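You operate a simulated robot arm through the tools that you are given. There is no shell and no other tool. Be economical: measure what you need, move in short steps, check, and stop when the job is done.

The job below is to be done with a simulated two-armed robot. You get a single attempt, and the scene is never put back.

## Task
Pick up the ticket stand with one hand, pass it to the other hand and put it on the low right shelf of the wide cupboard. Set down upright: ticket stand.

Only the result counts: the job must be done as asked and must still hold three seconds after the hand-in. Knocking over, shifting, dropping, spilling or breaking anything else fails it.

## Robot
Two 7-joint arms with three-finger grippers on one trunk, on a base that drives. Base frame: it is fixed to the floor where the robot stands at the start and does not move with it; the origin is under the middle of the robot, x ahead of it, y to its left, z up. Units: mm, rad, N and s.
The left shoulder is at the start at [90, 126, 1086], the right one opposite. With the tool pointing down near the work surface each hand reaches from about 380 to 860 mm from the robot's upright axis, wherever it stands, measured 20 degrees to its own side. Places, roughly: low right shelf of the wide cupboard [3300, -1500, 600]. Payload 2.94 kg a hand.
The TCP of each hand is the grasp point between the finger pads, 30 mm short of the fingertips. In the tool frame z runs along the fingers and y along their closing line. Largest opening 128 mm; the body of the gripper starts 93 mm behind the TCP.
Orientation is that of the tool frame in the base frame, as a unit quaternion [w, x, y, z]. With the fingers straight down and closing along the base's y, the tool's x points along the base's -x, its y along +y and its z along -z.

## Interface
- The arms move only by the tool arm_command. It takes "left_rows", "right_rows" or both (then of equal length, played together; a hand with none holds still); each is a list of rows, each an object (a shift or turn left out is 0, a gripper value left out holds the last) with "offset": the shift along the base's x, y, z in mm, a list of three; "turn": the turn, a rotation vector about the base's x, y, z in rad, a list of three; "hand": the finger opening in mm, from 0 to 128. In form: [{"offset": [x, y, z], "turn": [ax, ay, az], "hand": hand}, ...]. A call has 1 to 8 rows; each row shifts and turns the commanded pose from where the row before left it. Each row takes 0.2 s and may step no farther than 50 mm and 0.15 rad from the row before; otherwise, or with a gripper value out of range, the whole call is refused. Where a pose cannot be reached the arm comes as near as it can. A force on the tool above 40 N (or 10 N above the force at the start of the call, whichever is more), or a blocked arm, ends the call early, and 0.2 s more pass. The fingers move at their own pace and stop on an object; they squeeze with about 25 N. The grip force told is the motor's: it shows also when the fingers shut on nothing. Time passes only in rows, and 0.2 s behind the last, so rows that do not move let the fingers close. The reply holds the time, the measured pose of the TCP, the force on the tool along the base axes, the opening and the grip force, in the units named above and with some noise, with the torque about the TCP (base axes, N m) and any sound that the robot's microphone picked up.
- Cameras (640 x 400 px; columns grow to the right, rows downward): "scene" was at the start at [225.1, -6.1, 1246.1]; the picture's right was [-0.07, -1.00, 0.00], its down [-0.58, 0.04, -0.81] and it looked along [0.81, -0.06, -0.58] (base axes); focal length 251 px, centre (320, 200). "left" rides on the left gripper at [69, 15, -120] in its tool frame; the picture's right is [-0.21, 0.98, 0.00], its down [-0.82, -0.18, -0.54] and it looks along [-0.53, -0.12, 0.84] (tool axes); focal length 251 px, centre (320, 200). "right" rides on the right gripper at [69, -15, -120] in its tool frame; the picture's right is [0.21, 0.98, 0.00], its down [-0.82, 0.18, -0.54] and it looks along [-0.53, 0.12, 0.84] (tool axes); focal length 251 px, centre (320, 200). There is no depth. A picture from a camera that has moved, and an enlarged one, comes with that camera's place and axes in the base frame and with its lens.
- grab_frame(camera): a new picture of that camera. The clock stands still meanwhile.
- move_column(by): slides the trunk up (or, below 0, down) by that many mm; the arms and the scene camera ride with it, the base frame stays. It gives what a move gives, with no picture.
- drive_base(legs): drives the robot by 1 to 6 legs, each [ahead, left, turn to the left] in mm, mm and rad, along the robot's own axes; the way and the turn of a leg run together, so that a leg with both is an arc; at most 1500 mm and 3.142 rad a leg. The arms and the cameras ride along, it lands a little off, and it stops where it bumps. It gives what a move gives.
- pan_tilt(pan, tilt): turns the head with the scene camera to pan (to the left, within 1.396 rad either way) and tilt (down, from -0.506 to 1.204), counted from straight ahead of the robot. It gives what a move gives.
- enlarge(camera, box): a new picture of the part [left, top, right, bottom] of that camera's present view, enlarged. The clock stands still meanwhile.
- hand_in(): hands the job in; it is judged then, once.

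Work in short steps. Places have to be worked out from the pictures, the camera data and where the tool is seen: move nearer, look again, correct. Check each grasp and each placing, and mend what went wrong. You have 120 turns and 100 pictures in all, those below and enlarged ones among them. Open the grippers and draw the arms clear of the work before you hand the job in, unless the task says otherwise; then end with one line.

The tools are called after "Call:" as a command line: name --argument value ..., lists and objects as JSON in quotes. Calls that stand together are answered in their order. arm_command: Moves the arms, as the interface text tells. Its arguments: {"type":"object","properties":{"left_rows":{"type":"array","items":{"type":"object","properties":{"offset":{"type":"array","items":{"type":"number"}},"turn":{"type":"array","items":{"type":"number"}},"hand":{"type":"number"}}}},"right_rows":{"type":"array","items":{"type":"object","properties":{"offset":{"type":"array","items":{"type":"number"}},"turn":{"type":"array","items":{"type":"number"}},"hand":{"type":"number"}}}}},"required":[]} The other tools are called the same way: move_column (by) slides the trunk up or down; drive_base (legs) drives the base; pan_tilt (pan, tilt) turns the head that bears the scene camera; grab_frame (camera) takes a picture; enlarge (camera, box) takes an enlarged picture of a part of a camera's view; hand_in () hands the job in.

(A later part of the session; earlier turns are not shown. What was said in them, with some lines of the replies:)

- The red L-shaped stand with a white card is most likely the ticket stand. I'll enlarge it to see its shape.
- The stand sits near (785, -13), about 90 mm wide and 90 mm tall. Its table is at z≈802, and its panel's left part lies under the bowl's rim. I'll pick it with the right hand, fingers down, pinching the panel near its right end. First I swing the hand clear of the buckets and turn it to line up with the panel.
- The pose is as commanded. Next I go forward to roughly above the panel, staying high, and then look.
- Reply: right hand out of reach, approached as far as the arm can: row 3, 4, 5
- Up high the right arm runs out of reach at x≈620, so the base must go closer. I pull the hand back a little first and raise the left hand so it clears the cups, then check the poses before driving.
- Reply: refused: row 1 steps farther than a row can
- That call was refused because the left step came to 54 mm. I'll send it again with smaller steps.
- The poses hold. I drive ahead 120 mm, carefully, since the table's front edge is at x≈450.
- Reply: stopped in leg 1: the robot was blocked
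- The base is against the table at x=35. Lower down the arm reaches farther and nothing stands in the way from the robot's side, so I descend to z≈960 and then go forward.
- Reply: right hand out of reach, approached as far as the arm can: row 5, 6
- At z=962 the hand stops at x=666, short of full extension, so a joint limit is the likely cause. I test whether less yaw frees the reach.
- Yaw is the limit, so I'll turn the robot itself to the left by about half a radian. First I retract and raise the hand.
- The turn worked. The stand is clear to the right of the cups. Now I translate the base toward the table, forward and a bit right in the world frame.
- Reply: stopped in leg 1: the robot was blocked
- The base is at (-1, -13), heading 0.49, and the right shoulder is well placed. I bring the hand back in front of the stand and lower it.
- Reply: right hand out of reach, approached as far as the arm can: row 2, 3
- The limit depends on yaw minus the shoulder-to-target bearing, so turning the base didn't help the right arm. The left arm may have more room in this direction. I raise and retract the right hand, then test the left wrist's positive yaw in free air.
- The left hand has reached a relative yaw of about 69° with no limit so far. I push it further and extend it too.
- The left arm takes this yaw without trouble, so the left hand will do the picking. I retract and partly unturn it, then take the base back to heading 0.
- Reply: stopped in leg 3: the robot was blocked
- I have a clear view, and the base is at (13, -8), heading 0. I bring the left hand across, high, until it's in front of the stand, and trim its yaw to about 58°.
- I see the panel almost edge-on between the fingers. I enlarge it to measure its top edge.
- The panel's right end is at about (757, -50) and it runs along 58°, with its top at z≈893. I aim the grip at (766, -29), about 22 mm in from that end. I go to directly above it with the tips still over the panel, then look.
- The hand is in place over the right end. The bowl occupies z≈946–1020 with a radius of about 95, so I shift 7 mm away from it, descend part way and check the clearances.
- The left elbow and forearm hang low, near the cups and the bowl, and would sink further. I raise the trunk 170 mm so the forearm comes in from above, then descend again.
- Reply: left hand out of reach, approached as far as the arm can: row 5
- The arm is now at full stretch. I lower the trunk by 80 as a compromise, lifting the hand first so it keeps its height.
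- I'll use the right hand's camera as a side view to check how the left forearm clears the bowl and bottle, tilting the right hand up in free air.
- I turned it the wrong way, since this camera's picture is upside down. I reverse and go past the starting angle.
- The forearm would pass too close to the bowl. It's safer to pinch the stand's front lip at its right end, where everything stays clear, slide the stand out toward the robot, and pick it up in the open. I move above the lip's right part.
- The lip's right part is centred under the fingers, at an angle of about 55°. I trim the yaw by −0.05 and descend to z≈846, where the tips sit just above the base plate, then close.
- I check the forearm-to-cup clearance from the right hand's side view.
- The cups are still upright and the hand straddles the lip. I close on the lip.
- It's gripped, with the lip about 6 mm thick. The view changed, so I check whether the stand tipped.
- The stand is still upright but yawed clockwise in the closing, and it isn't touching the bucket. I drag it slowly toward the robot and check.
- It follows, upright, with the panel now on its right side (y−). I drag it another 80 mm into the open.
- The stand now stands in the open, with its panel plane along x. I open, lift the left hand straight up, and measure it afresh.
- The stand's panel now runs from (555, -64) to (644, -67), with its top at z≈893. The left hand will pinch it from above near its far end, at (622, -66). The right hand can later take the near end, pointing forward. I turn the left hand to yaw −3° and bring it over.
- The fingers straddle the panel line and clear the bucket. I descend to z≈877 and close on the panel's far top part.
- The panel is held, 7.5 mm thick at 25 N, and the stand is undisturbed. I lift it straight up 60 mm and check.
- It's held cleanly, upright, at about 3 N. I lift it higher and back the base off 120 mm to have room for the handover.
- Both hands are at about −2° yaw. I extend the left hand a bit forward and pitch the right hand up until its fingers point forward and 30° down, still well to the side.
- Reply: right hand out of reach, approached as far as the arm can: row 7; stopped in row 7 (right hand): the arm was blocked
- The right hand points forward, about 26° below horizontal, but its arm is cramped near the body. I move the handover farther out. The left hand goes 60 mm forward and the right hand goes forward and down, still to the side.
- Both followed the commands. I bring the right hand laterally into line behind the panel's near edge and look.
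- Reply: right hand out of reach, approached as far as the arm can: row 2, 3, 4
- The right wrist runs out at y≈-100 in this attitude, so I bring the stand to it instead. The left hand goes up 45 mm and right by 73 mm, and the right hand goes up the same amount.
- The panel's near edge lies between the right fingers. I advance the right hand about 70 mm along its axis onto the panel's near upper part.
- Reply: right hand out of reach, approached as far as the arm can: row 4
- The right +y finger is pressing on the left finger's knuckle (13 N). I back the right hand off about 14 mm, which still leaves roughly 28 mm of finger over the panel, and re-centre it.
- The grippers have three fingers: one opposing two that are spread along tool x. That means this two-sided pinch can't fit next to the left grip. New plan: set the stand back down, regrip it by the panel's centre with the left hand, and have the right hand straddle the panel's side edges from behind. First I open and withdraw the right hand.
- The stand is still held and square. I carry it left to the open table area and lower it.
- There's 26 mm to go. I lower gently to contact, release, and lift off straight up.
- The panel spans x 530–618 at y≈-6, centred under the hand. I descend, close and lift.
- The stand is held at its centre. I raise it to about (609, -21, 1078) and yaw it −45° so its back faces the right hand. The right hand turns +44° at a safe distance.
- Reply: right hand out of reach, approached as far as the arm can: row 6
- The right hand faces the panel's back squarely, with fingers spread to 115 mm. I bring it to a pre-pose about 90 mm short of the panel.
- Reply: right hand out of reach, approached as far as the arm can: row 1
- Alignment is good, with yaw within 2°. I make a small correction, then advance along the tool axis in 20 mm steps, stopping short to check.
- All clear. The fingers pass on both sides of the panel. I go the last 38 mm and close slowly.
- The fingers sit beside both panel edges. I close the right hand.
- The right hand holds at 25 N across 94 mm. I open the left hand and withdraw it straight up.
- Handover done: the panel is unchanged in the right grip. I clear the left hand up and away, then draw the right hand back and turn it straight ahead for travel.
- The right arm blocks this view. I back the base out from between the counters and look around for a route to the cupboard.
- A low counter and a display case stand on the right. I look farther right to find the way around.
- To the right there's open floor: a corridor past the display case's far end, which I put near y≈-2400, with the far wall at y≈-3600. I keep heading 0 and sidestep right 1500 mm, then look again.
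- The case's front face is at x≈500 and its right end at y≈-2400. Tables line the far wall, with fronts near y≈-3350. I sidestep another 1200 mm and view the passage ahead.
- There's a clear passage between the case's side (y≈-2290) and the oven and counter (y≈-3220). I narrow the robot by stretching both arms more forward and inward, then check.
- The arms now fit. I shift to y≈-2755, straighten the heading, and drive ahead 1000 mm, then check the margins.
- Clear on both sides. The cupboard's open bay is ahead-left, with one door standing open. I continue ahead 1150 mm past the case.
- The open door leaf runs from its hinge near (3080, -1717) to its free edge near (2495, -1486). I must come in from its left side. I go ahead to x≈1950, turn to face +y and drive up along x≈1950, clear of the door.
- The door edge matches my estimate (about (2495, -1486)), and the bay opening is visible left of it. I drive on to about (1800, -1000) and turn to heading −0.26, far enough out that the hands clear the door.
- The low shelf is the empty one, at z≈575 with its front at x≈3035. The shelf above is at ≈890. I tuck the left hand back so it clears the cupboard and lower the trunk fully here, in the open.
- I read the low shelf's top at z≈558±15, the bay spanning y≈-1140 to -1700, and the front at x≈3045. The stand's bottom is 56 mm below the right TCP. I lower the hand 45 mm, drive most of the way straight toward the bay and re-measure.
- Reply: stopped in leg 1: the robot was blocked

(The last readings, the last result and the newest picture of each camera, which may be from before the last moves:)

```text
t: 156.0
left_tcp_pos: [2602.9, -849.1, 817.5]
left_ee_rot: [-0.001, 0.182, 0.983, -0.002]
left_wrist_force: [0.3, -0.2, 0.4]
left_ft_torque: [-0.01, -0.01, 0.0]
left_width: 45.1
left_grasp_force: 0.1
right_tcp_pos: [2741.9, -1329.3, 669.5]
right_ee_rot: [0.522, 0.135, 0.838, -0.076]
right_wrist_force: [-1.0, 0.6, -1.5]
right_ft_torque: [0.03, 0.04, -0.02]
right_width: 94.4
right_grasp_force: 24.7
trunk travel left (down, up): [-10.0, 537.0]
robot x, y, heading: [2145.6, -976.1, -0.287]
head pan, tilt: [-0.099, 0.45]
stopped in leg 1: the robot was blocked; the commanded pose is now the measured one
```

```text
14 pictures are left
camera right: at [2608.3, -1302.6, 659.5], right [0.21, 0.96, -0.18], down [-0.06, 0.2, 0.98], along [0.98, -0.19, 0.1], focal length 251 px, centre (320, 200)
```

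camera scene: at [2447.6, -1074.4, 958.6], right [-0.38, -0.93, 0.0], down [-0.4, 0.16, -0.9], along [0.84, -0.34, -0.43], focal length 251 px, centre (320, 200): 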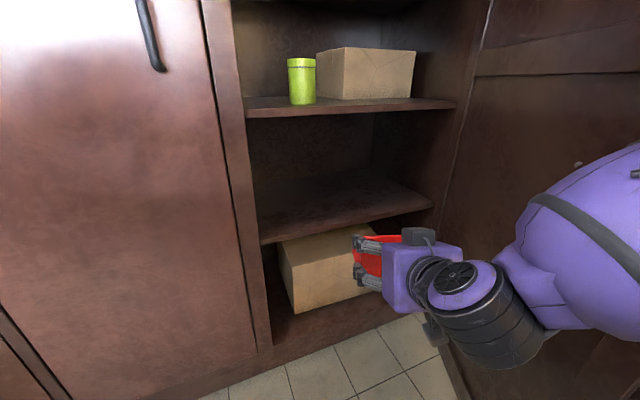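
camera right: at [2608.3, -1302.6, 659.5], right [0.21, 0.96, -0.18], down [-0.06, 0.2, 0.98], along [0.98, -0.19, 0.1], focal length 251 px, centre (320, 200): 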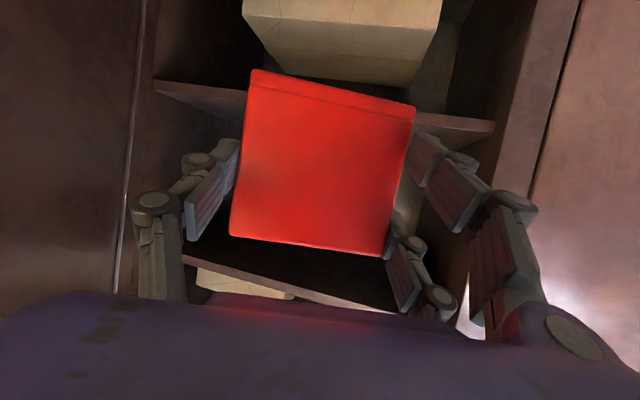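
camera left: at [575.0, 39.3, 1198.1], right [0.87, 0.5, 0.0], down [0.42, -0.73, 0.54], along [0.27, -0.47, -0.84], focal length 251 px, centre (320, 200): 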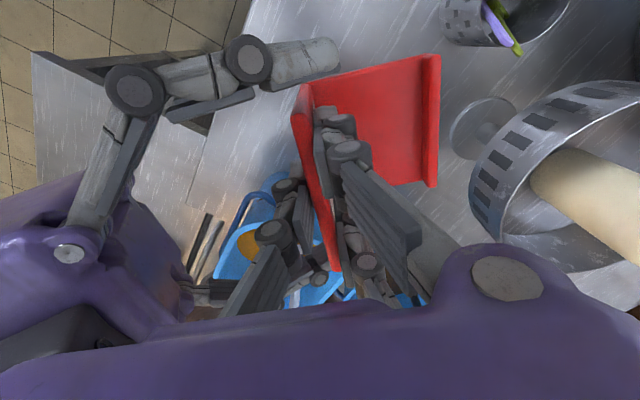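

The drive bumped at x=2146. The right elbow has very likely met the open door's free edge. I back away and to the left at once, then check the door.

Call:
drive_base --legs '[[-107, 130, 0]]'

Call:
pan_tilt --pan -0.35 --tilt 0.5

Call:
grab_frame --camera "scene"

```text
t: 157.8
left_tcp_pos: [2542.0, -695.1, 816.9]
left_ee_rot: [-0.004, 0.182, 0.983, -0.001]
left_wrist_force: [0.0, 0.3, 0.5]
left_ft_torque: [-0.01, -0.02, 0.0]
left_width: 45.0
left_grasp_force: 0.1
right_tcp_pos: [2682.1, -1176.2, 664.4]
right_ee_rot: [0.519, 0.137, 0.84, -0.075]
right_wrist_force: [-0.4, 0.9, -1.8]
right_ft_torque: [0.02, 0.05, 0.0]
right_width: 94.2
right_grasp_force: 24.9
trunk travel left (down, up): [-10.0, 537.0]
robot x, y, heading: [2082.4, -822.9, -0.286]
head pan, tilt: [-0.099, 0.45]
```

```text
t: 158.6
left_tcp_pos: [2542.7, -694.3, 815.9]
left_ee_rot: [-0.004, 0.182, 0.983, 0.0]
left_wrist_force: [0.1, 0.3, -0.2]
left_ft_torque: [0.03, -0.04, -0.01]
left_width: 45.3
left_grasp_force: 0.1
right_tcp_pos: [2683.2, -1176.5, 664.7]
right_ee_rot: [0.52, 0.137, 0.84, -0.076]
right_wrist_force: [0.7, -0.3, -2.4]
right_ft_torque: [0.04, 0.07, -0.01]
right_width: 94.0
right_grasp_force: 25.7
trunk travel left (down, up): [-10.0, 537.0]
robot x, y, heading: [2075.6, -819.8, -0.284]
head pan, tilt: [-0.351, 0.499]
```

```text
13 pictures are left
camera scene: at [2375.9, -941.4, 952.5], right [-0.6, -0.8, 0.0], down [-0.38, 0.29, -0.88], along [0.71, -0.52, -0.48], focal length 251 px, centre (320, 200)
```

scene: 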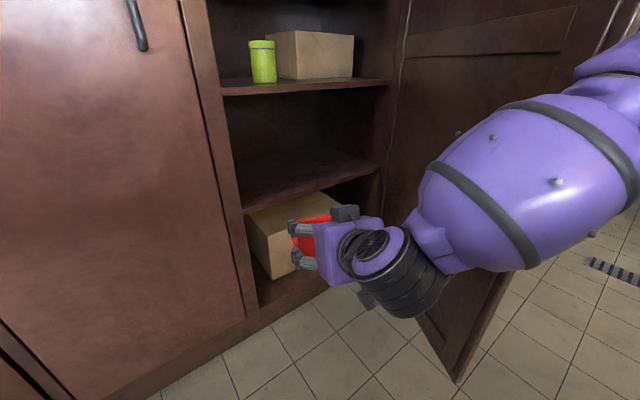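

The door looks as before, within measuring error. I extend the right arm forward so its elbow pulls in, tuck the left hand more, then turn the base to heading −0.45 and advance at y≈-821, which keeps the elbow well left of the door.

Call:
arm_command --right_rows '[{"offset": [20, -6, 0]}, {"offset": [20, -6, 0]}, {"offset": [20, -6, 0]}, {"offset": [20, -6, 0]}, {"offset": [0, 0, 0]}]' --left_rows '[{"offset": [-12, 14, 0]}, {"offset": [-12, 14, 0]}, {"offset": [-12, 14, 0]}, {"offset": [-12, 14, 0]}, {"offset": [0, 0, 0]}]'

Call:
drive_base --legs '[[0, 0, -0.166]]'

Call:
pan_tilt --pan -0.15 --tilt 0.5

Call:
grab_frame --camera "scene"

```text
t: 159.8
left_tcp_pos: [2492.9, -638.7, 815.9]
left_ee_rot: [-0.003, 0.182, 0.983, 0.0]
left_wrist_force: [0.7, -0.2, -0.1]
left_ft_torque: [0.01, -0.02, 0.03]
left_width: 45.2
left_grasp_force: 0.1
right_tcp_pos: [2761.8, -1202.2, 664.7]
right_ee_rot: [0.519, 0.136, 0.84, -0.075]
right_wrist_force: [0.6, 0.1, -1.5]
right_ft_torque: [0.02, 0.1, -0.03]
right_width: 94.1
right_grasp_force: 25.4
trunk travel left (down, up): [-10.0, 537.0]
robot x, y, heading: [2080.9, -821.7, -0.289]
head pan, tilt: [-0.351, 0.499]
```

```text
t: 160.9
left_tcp_pos: [2517.9, -708.0, 816.9]
left_ee_rot: [-0.004, 0.262, 0.965, 0.0]
left_wrist_force: [-0.4, -0.2, 0.4]
left_ft_torque: [-0.01, -0.01, 0.04]
left_width: 44.8
left_grasp_force: 0.1
right_tcp_pos: [2691.1, -1307.0, 664.7]
right_ee_rot: [0.512, 0.206, 0.826, -0.118]
right_wrist_force: [-0.1, 0.6, -1.9]
right_ft_torque: [0.06, 0.04, 0.0]
right_width: 94.3
right_grasp_force: 24.4
trunk travel left (down, up): [-10.0, 537.0]
robot x, y, heading: [2080.9, -824.7, -0.446]
head pan, tilt: [-0.351, 0.499]
```

```text
t: 161.6
left_tcp_pos: [2517.6, -709.3, 816.6]
left_ee_rot: [-0.004, 0.261, 0.965, 0.0]
left_wrist_force: [0.0, -0.6, 0.7]
left_ft_torque: [-0.01, 0.0, 0.0]
left_width: 45.1
left_grasp_force: 0.0
right_tcp_pos: [2691.3, -1307.2, 664.9]
right_ee_rot: [0.512, 0.205, 0.826, -0.118]
right_wrist_force: [0.2, 0.0, -1.3]
right_ft_torque: [0.07, 0.07, 0.02]
right_width: 94.5
right_grasp_force: 25.2
trunk travel left (down, up): [-10.0, 537.0]
robot x, y, heading: [2079.2, -821.5, -0.454]
head pan, tilt: [-0.15, 0.499]
```

```text
12 pictures are left
camera scene: at [2364.2, -973.8, 952.5], right [-0.57, -0.82, 0.0], down [-0.39, 0.27, -0.88], along [0.72, -0.5, -0.48], focal length 251 px, centre (320, 200)
```

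scene: 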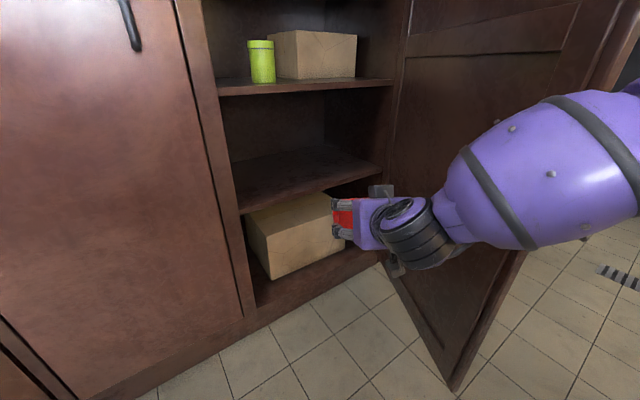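

The forearm looks about 200 mm left of the door now. I drive 250 mm toward +x, which brings the stand just up to the bay, and check heights.

Call:
drive_base --legs '[[225, 110, 0]]'

Call:
grab_frame --camera "scene"

Call:
grab_frame --camera "right"

```text
t: 163.4
left_tcp_pos: [2765.3, -705.2, 816.7]
left_ee_rot: [-0.004, 0.26, 0.966, 0.0]
left_wrist_force: [0.1, 0.5, -0.1]
left_ft_torque: [0.02, 0.03, -0.01]
left_width: 45.0
left_grasp_force: 0.0
right_tcp_pos: [2939.0, -1301.6, 663.6]
right_ee_rot: [0.511, 0.204, 0.827, -0.117]
right_wrist_force: [0.3, -0.1, -1.3]
right_ft_torque: [0.02, 0.06, 0.01]
right_width: 94.0
right_grasp_force: 25.6
trunk travel left (down, up): [-10.0, 537.0]
robot x, y, heading: [2329.4, -820.8, -0.451]
head pan, tilt: [-0.15, 0.499]
```

```text
11 pictures are left
camera scene: at [2612.5, -970.5, 952.4], right [-0.56, -0.83, 0.0], down [-0.4, 0.27, -0.88], along [0.72, -0.49, -0.48], focal length 251 px, centre (320, 200)
```

scene: 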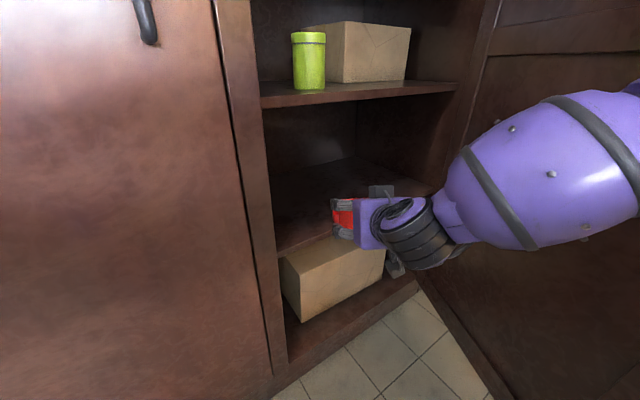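

```text
10 pictures are left
camera right: at [2810.8, -1253.8, 656.1], right [0.36, 0.92, -0.18], down [-0.03, 0.2, 0.98], along [0.93, -0.35, 0.1], focal length 251 px, centre (320, 200)
```

right: 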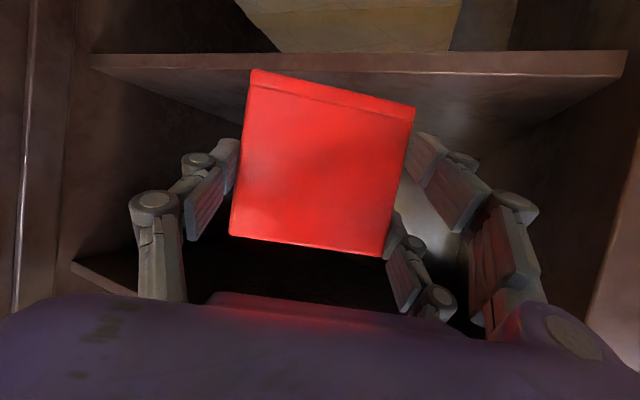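

Both hand-camera rays put the shelf's top at z≈560 and the bay is clear, so the stand should rest at TCP z≈616. I drive 180 mm farther in.

Call:
drive_base --legs '[[162, 79, 0]]'

Call:
grab_frame --camera "scene"

```text
t: 164.9
left_tcp_pos: [2945.2, -708.2, 815.5]
left_ee_rot: [-0.003, 0.262, 0.965, 0.0]
left_wrist_force: [1.2, -0.2, 0.4]
left_ft_torque: [0.0, 0.0, -0.02]
left_width: 45.2
left_grasp_force: 0.2
right_tcp_pos: [3117.0, -1306.7, 665.1]
right_ee_rot: [0.512, 0.205, 0.826, -0.118]
right_wrist_force: [0.2, 0.7, -2.0]
right_ft_torque: [0.02, 0.04, -0.04]
right_width: 94.4
right_grasp_force: 24.6
trunk travel left (down, up): [-10.0, 537.0]
robot x, y, heading: [2506.6, -815.8, -0.453]
head pan, tilt: [-0.15, 0.499]
```

```text
9 pictures are left
camera scene: at [2791.2, -973.5, 952.3], right [-0.57, -0.82, 0.0], down [-0.4, 0.27, -0.88], along [0.72, -0.5, -0.48], focal length 251 px, centre (320, 200)
```

scene: 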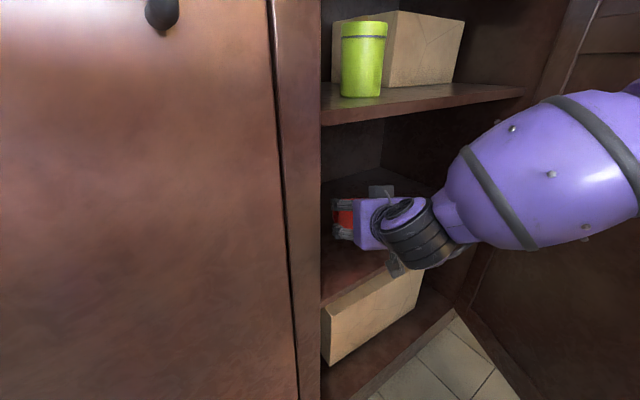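

The stand is inside the bay, about 60–80 mm behind the shelf's front edge. I lower it 38 mm, then feel for contact.

Call:
arm_command --right_rows '[{"offset": [0, 0, -12]}, {"offset": [0, 0, -12]}, {"offset": [0, 0, -10]}, {"offset": [0, 0, -4]}, {"offset": [0, 0, 0]}]'

Call:
enlarge --camera "scene" --box '[310, 160, 450, 300]'

```text
t: 166.1
left_tcp_pos: [2944.8, -708.1, 815.6]
left_ee_rot: [-0.003, 0.262, 0.965, 0.0]
left_wrist_force: [-0.3, 0.6, -0.2]
left_ft_torque: [-0.01, -0.05, 0.02]
left_width: 45.1
left_grasp_force: 0.0
right_tcp_pos: [3116.6, -1306.8, 625.5]
right_ee_rot: [0.511, 0.205, 0.826, -0.117]
right_wrist_force: [0.6, -0.9, -1.7]
right_ft_torque: [0.01, 0.09, -0.01]
right_width: 94.4
right_grasp_force: 25.1
trunk travel left (down, up): [-10.0, 537.0]
robot x, y, heading: [2502.2, -819.6, -0.451]
head pan, tilt: [-0.15, 0.499]
```

```text
2.86 times, centred on (380, 230) of scene
camera zoom: at [2790.7, -973.5, 952.5], right [-0.57, -0.82, 0.0], down [-0.39, 0.27, -0.88], along [0.72, -0.5, -0.48], focal length 716 px, centre (149, 114)
```

zoom: 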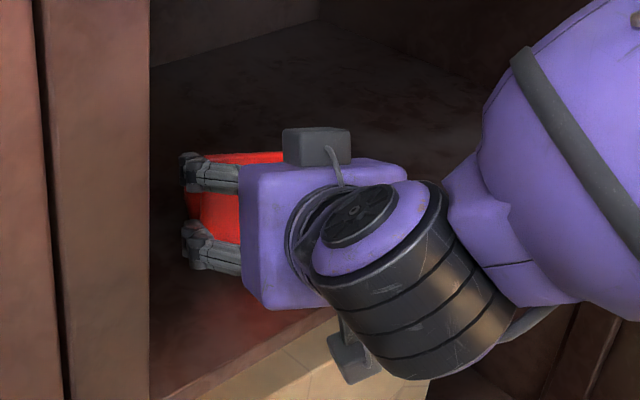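

There's no contact yet at 625. I continue down in 3 mm steps.

Call:
arm_command --right_rows '[{"offset": [0, 0, -3]}, {"offset": [0, 0, -3]}, {"offset": [0, 0, -2]}, {"offset": [0, 0, 0]}]'

```text
t: 167.1
left_tcp_pos: [2944.6, -708.2, 816.0]
left_ee_rot: [-0.004, 0.262, 0.965, 0.0]
left_wrist_force: [-0.9, 0.4, -0.2]
left_ft_torque: [-0.01, 0.0, 0.0]
left_width: 45.1
left_grasp_force: 0.1
right_tcp_pos: [3117.0, -1307.1, 618.3]
right_ee_rot: [0.512, 0.204, 0.826, -0.117]
right_wrist_force: [-0.1, 0.4, -0.8]
right_ft_torque: [0.06, 0.02, 0.01]
right_width: 94.4
right_grasp_force: 25.3
trunk travel left (down, up): [-10.0, 537.0]
robot x, y, heading: [2505.9, -820.2, -0.451]
head pan, tilt: [-0.15, 0.499]
```

Call:
arm_command --right_rows '[{"offset": [0, 0, -2]}, {"offset": [0, 0, -2]}, {"offset": [0, 0, -1]}, {"offset": [0, 0, 0]}]'

Call:
grab_frame --camera "right"

```text
t: 168.1
left_tcp_pos: [2944.6, -708.7, 816.3]
left_ee_rot: [-0.004, 0.262, 0.965, 0.0]
left_wrist_force: [0.3, 0.7, 0.0]
left_ft_torque: [-0.01, -0.02, -0.01]
left_width: 45.3
left_grasp_force: 0.1
right_tcp_pos: [3117.5, -1306.9, 613.9]
right_ee_rot: [0.511, 0.206, 0.826, -0.118]
right_wrist_force: [0.0, -0.5, -1.9]
right_ft_torque: [0.06, 0.05, -0.05]
right_width: 94.1
right_grasp_force: 24.8
trunk travel left (down, up): [-10.0, 537.0]
robot x, y, heading: [2506.2, -823.3, -0.455]
head pan, tilt: [-0.15, 0.499]
```

```text
7 pictures are left
camera right: at [2988.0, -1257.8, 605.0], right [0.37, 0.91, -0.18], down [-0.03, 0.2, 0.98], along [0.93, -0.35, 0.1], focal length 251 px, centre (320, 200)
```

right: 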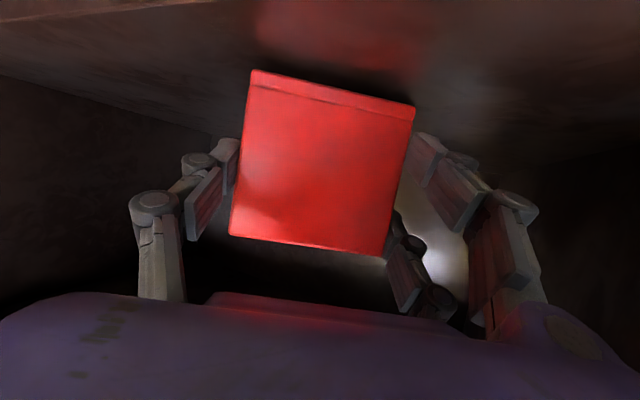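

The stand's reflection is close but still no load has shifted. I continue in 2 mm steps.

Call:
arm_command --right_rows '[{"offset": [0, 0, -2]}, {"offset": [0, 0, -2]}, {"offset": [0, 0, 0]}]'

Call:
arm_command --right_rows '[{"offset": [0, 0, -2]}, {"offset": [0, 0, -2]}, {"offset": [0, 0, 0]}]'

```text
t: 168.9
left_tcp_pos: [2944.6, -707.2, 816.5]
left_ee_rot: [-0.004, 0.263, 0.965, 0.0]
left_wrist_force: [-0.6, 0.0, -0.6]
left_ft_torque: [-0.04, 0.0, 0.0]
left_width: 45.0
left_grasp_force: 0.1
right_tcp_pos: [3116.4, -1307.2, 610.2]
right_ee_rot: [0.511, 0.205, 0.826, -0.118]
right_wrist_force: [0.2, -0.3, 0.8]
right_ft_torque: [-0.12, -0.03, -0.04]
right_width: 94.4
right_grasp_force: 25.8
trunk travel left (down, up): [-10.0, 537.0]
robot x, y, heading: [2505.5, -819.5, -0.451]
head pan, tilt: [-0.15, 0.499]
```

```text
t: 169.7
left_tcp_pos: [2944.0, -707.5, 816.1]
left_ee_rot: [-0.003, 0.263, 0.965, 0.0]
left_wrist_force: [0.3, -0.9, 1.2]
left_ft_torque: [-0.04, 0.01, 0.01]
left_width: 44.8
left_grasp_force: 0.0
right_tcp_pos: [3116.7, -1307.8, 607.4]
right_ee_rot: [0.513, 0.205, 0.825, -0.118]
right_wrist_force: [-0.9, 2.5, 7.9]
right_ft_torque: [-0.76, -0.49, -0.04]
right_width: 94.2
right_grasp_force: 25.4
trunk travel left (down, up): [-10.0, 537.0]
robot x, y, heading: [2504.6, -820.3, -0.45]
head pan, tilt: [-0.15, 0.499]
```

Contact: about 8–9 N, and the torque places it at the stand's front corner, so it's the stand that touches. I ease up 1.5 mm and open the fingers gently so it settles flat.

Call:
arm_command --right_rows '[{"offset": [0, 0, -0.5]}, {"offset": [0, 0, 1]}, {"hand": 97}, {"hand": 102}, {"hand": 112}, {"hand": 112}]'

Call:
grab_frame --camera "right"

```text
t: 171.1
left_tcp_pos: [2945.1, -707.7, 816.3]
left_ee_rot: [-0.005, 0.262, 0.965, 0.0]
left_wrist_force: [-0.8, 0.3, 0.8]
left_ft_torque: [0.06, 0.0, 0.02]
left_width: 45.0
left_grasp_force: 0.0
right_tcp_pos: [3116.1, -1308.3, 605.7]
right_ee_rot: [0.512, 0.205, 0.826, -0.117]
right_wrist_force: [1.2, 0.8, -0.3]
right_ft_torque: [0.0, -0.01, -0.03]
right_width: 112.1
right_grasp_force: 0.1
trunk travel left (down, up): [-10.0, 537.0]
robot x, y, heading: [2504.5, -822.3, -0.45]
head pan, tilt: [-0.15, 0.499]
```

```text
6 pictures are left
camera right: at [2987.7, -1258.1, 597.3], right [0.37, 0.91, -0.18], down [-0.03, 0.2, 0.98], along [0.93, -0.35, 0.1], focal length 251 px, centre (320, 200)
```

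right: 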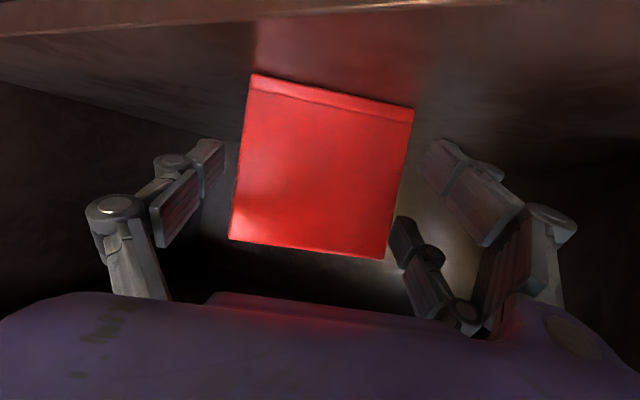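

The fingers are clear and the stand rests on the shelf. I withdraw straight back along the hand's axis.

Call:
arm_command --right_rows '[{"offset": [-17.7, 9.4, 1]}, {"offset": [-22, 11.7, 2]}, {"offset": [-26.5, 14, 4]}, {"offset": [-26.5, 14, 6]}, {"offset": [0, 0, 0]}]'

Call:
grab_frame --camera "right"

```text
t: 172.3
left_tcp_pos: [2944.3, -706.9, 817.6]
left_ee_rot: [-0.004, 0.262, 0.965, 0.0]
left_wrist_force: [0.2, -0.2, -0.6]
left_ft_torque: [-0.03, -0.02, -0.01]
left_width: 44.7
left_grasp_force: 0.0
right_tcp_pos: [3038.6, -1271.5, 623.1]
right_ee_rot: [0.51, 0.207, 0.826, -0.119]
right_wrist_force: [0.1, -0.1, 0.0]
right_ft_torque: [-0.04, -0.04, -0.03]
right_width: 112.0
right_grasp_force: 0.1
right hand out of reach, approached as far as the arm can: row 2, 3
trunk travel left (down, up): [-10.0, 537.0]
robot x, y, heading: [2503.0, -819.8, -0.452]
head pan, tilt: [-0.15, 0.499]
```

```text
5 pictures are left
camera right: at [2909.5, -1221.0, 614.4], right [0.37, 0.91, -0.18], down [-0.02, 0.2, 0.98], along [0.93, -0.36, 0.09], focal length 251 px, centre (320, 200)
```

right: 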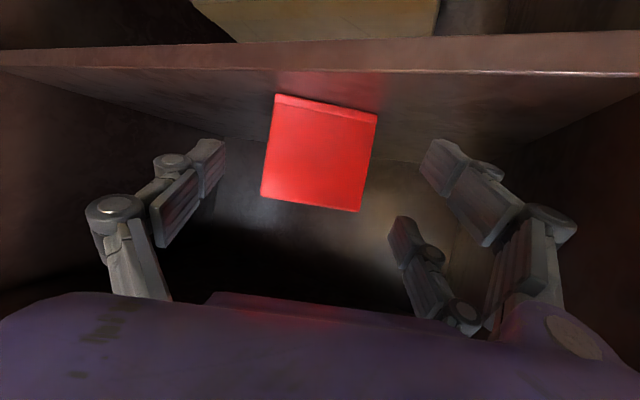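

The hand is clear and the stand is upright on the shelf. I back the base straight out (−x) and take a final look.

Call:
drive_base --legs '[[-225, -109, 0]]'

Call:
enlarge --camera "scene" --box '[200, 60, 480, 300]'

Call:
enlarge --camera "right" --box '[200, 60, 440, 260]'

```text
t: 174.2
left_tcp_pos: [2693.6, -707.2, 816.0]
left_ee_rot: [-0.003, 0.261, 0.965, 0.0]
left_wrist_force: [-0.5, -0.5, 0.1]
left_ft_torque: [0.0, -0.04, 0.01]
left_width: 45.1
left_grasp_force: 0.1
right_tcp_pos: [2788.8, -1269.2, 622.6]
right_ee_rot: [0.511, 0.206, 0.826, -0.118]
right_wrist_force: [0.4, 0.3, 0.0]
right_ft_torque: [0.01, 0.01, -0.02]
right_width: 111.8
right_grasp_force: 0.0
trunk travel left (down, up): [-10.0, 537.0]
robot x, y, heading: [2255.4, -822.0, -0.447]
head pan, tilt: [-0.15, 0.499]
```

```text
1.67 times, centred on (340, 180) of scene
camera zoom: at [2540.0, -972.2, 952.6], right [-0.57, -0.82, 0.0], down [-0.39, 0.27, -0.88], along [0.72, -0.5, -0.48], focal length 418 px, centre (287, 233)
```

zoom: 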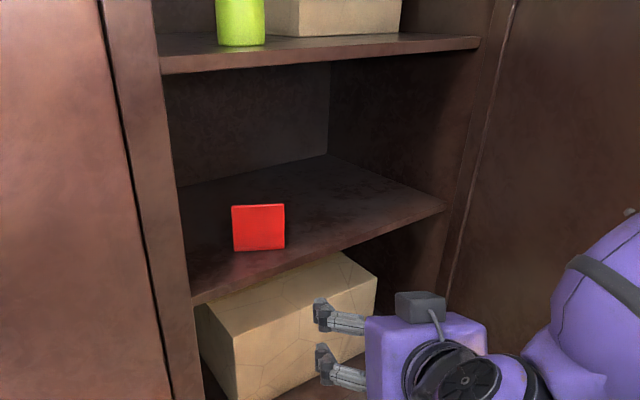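

```text
2.00 times, centred on (320, 160) of right
camera zoom: at [2659.6, -1219.6, 614.5], right [0.37, 0.91, -0.18], down [-0.02, 0.2, 0.98], along [0.93, -0.35, 0.09], focal length 503 px, centre (320, 280)
```

zoom: 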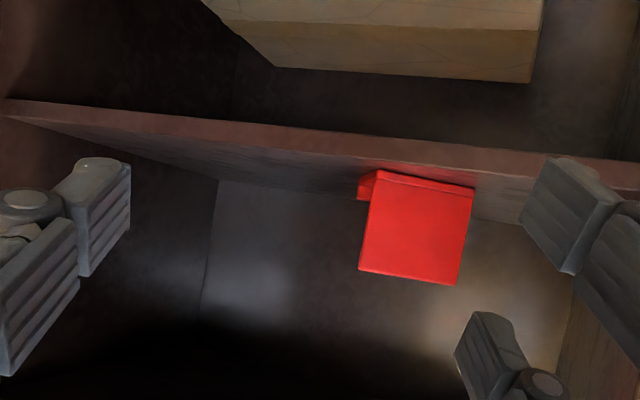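

The stand is upright on the low right shelf, both hands are open and clear, and nothing nearby looks disturbed, so I hand in.

Call:
hand_in

```text
The job is handed in.
```

The ticket stand was picked up by the left hand, passed to the right hand in the air, and set upright on the low right shelf of the wide cupboard. On the way in, the robot bumped something, very likely the cupboard's open door. I saw no clear sign that the door moved, but I couldn't measure it to better than a few centimetres.
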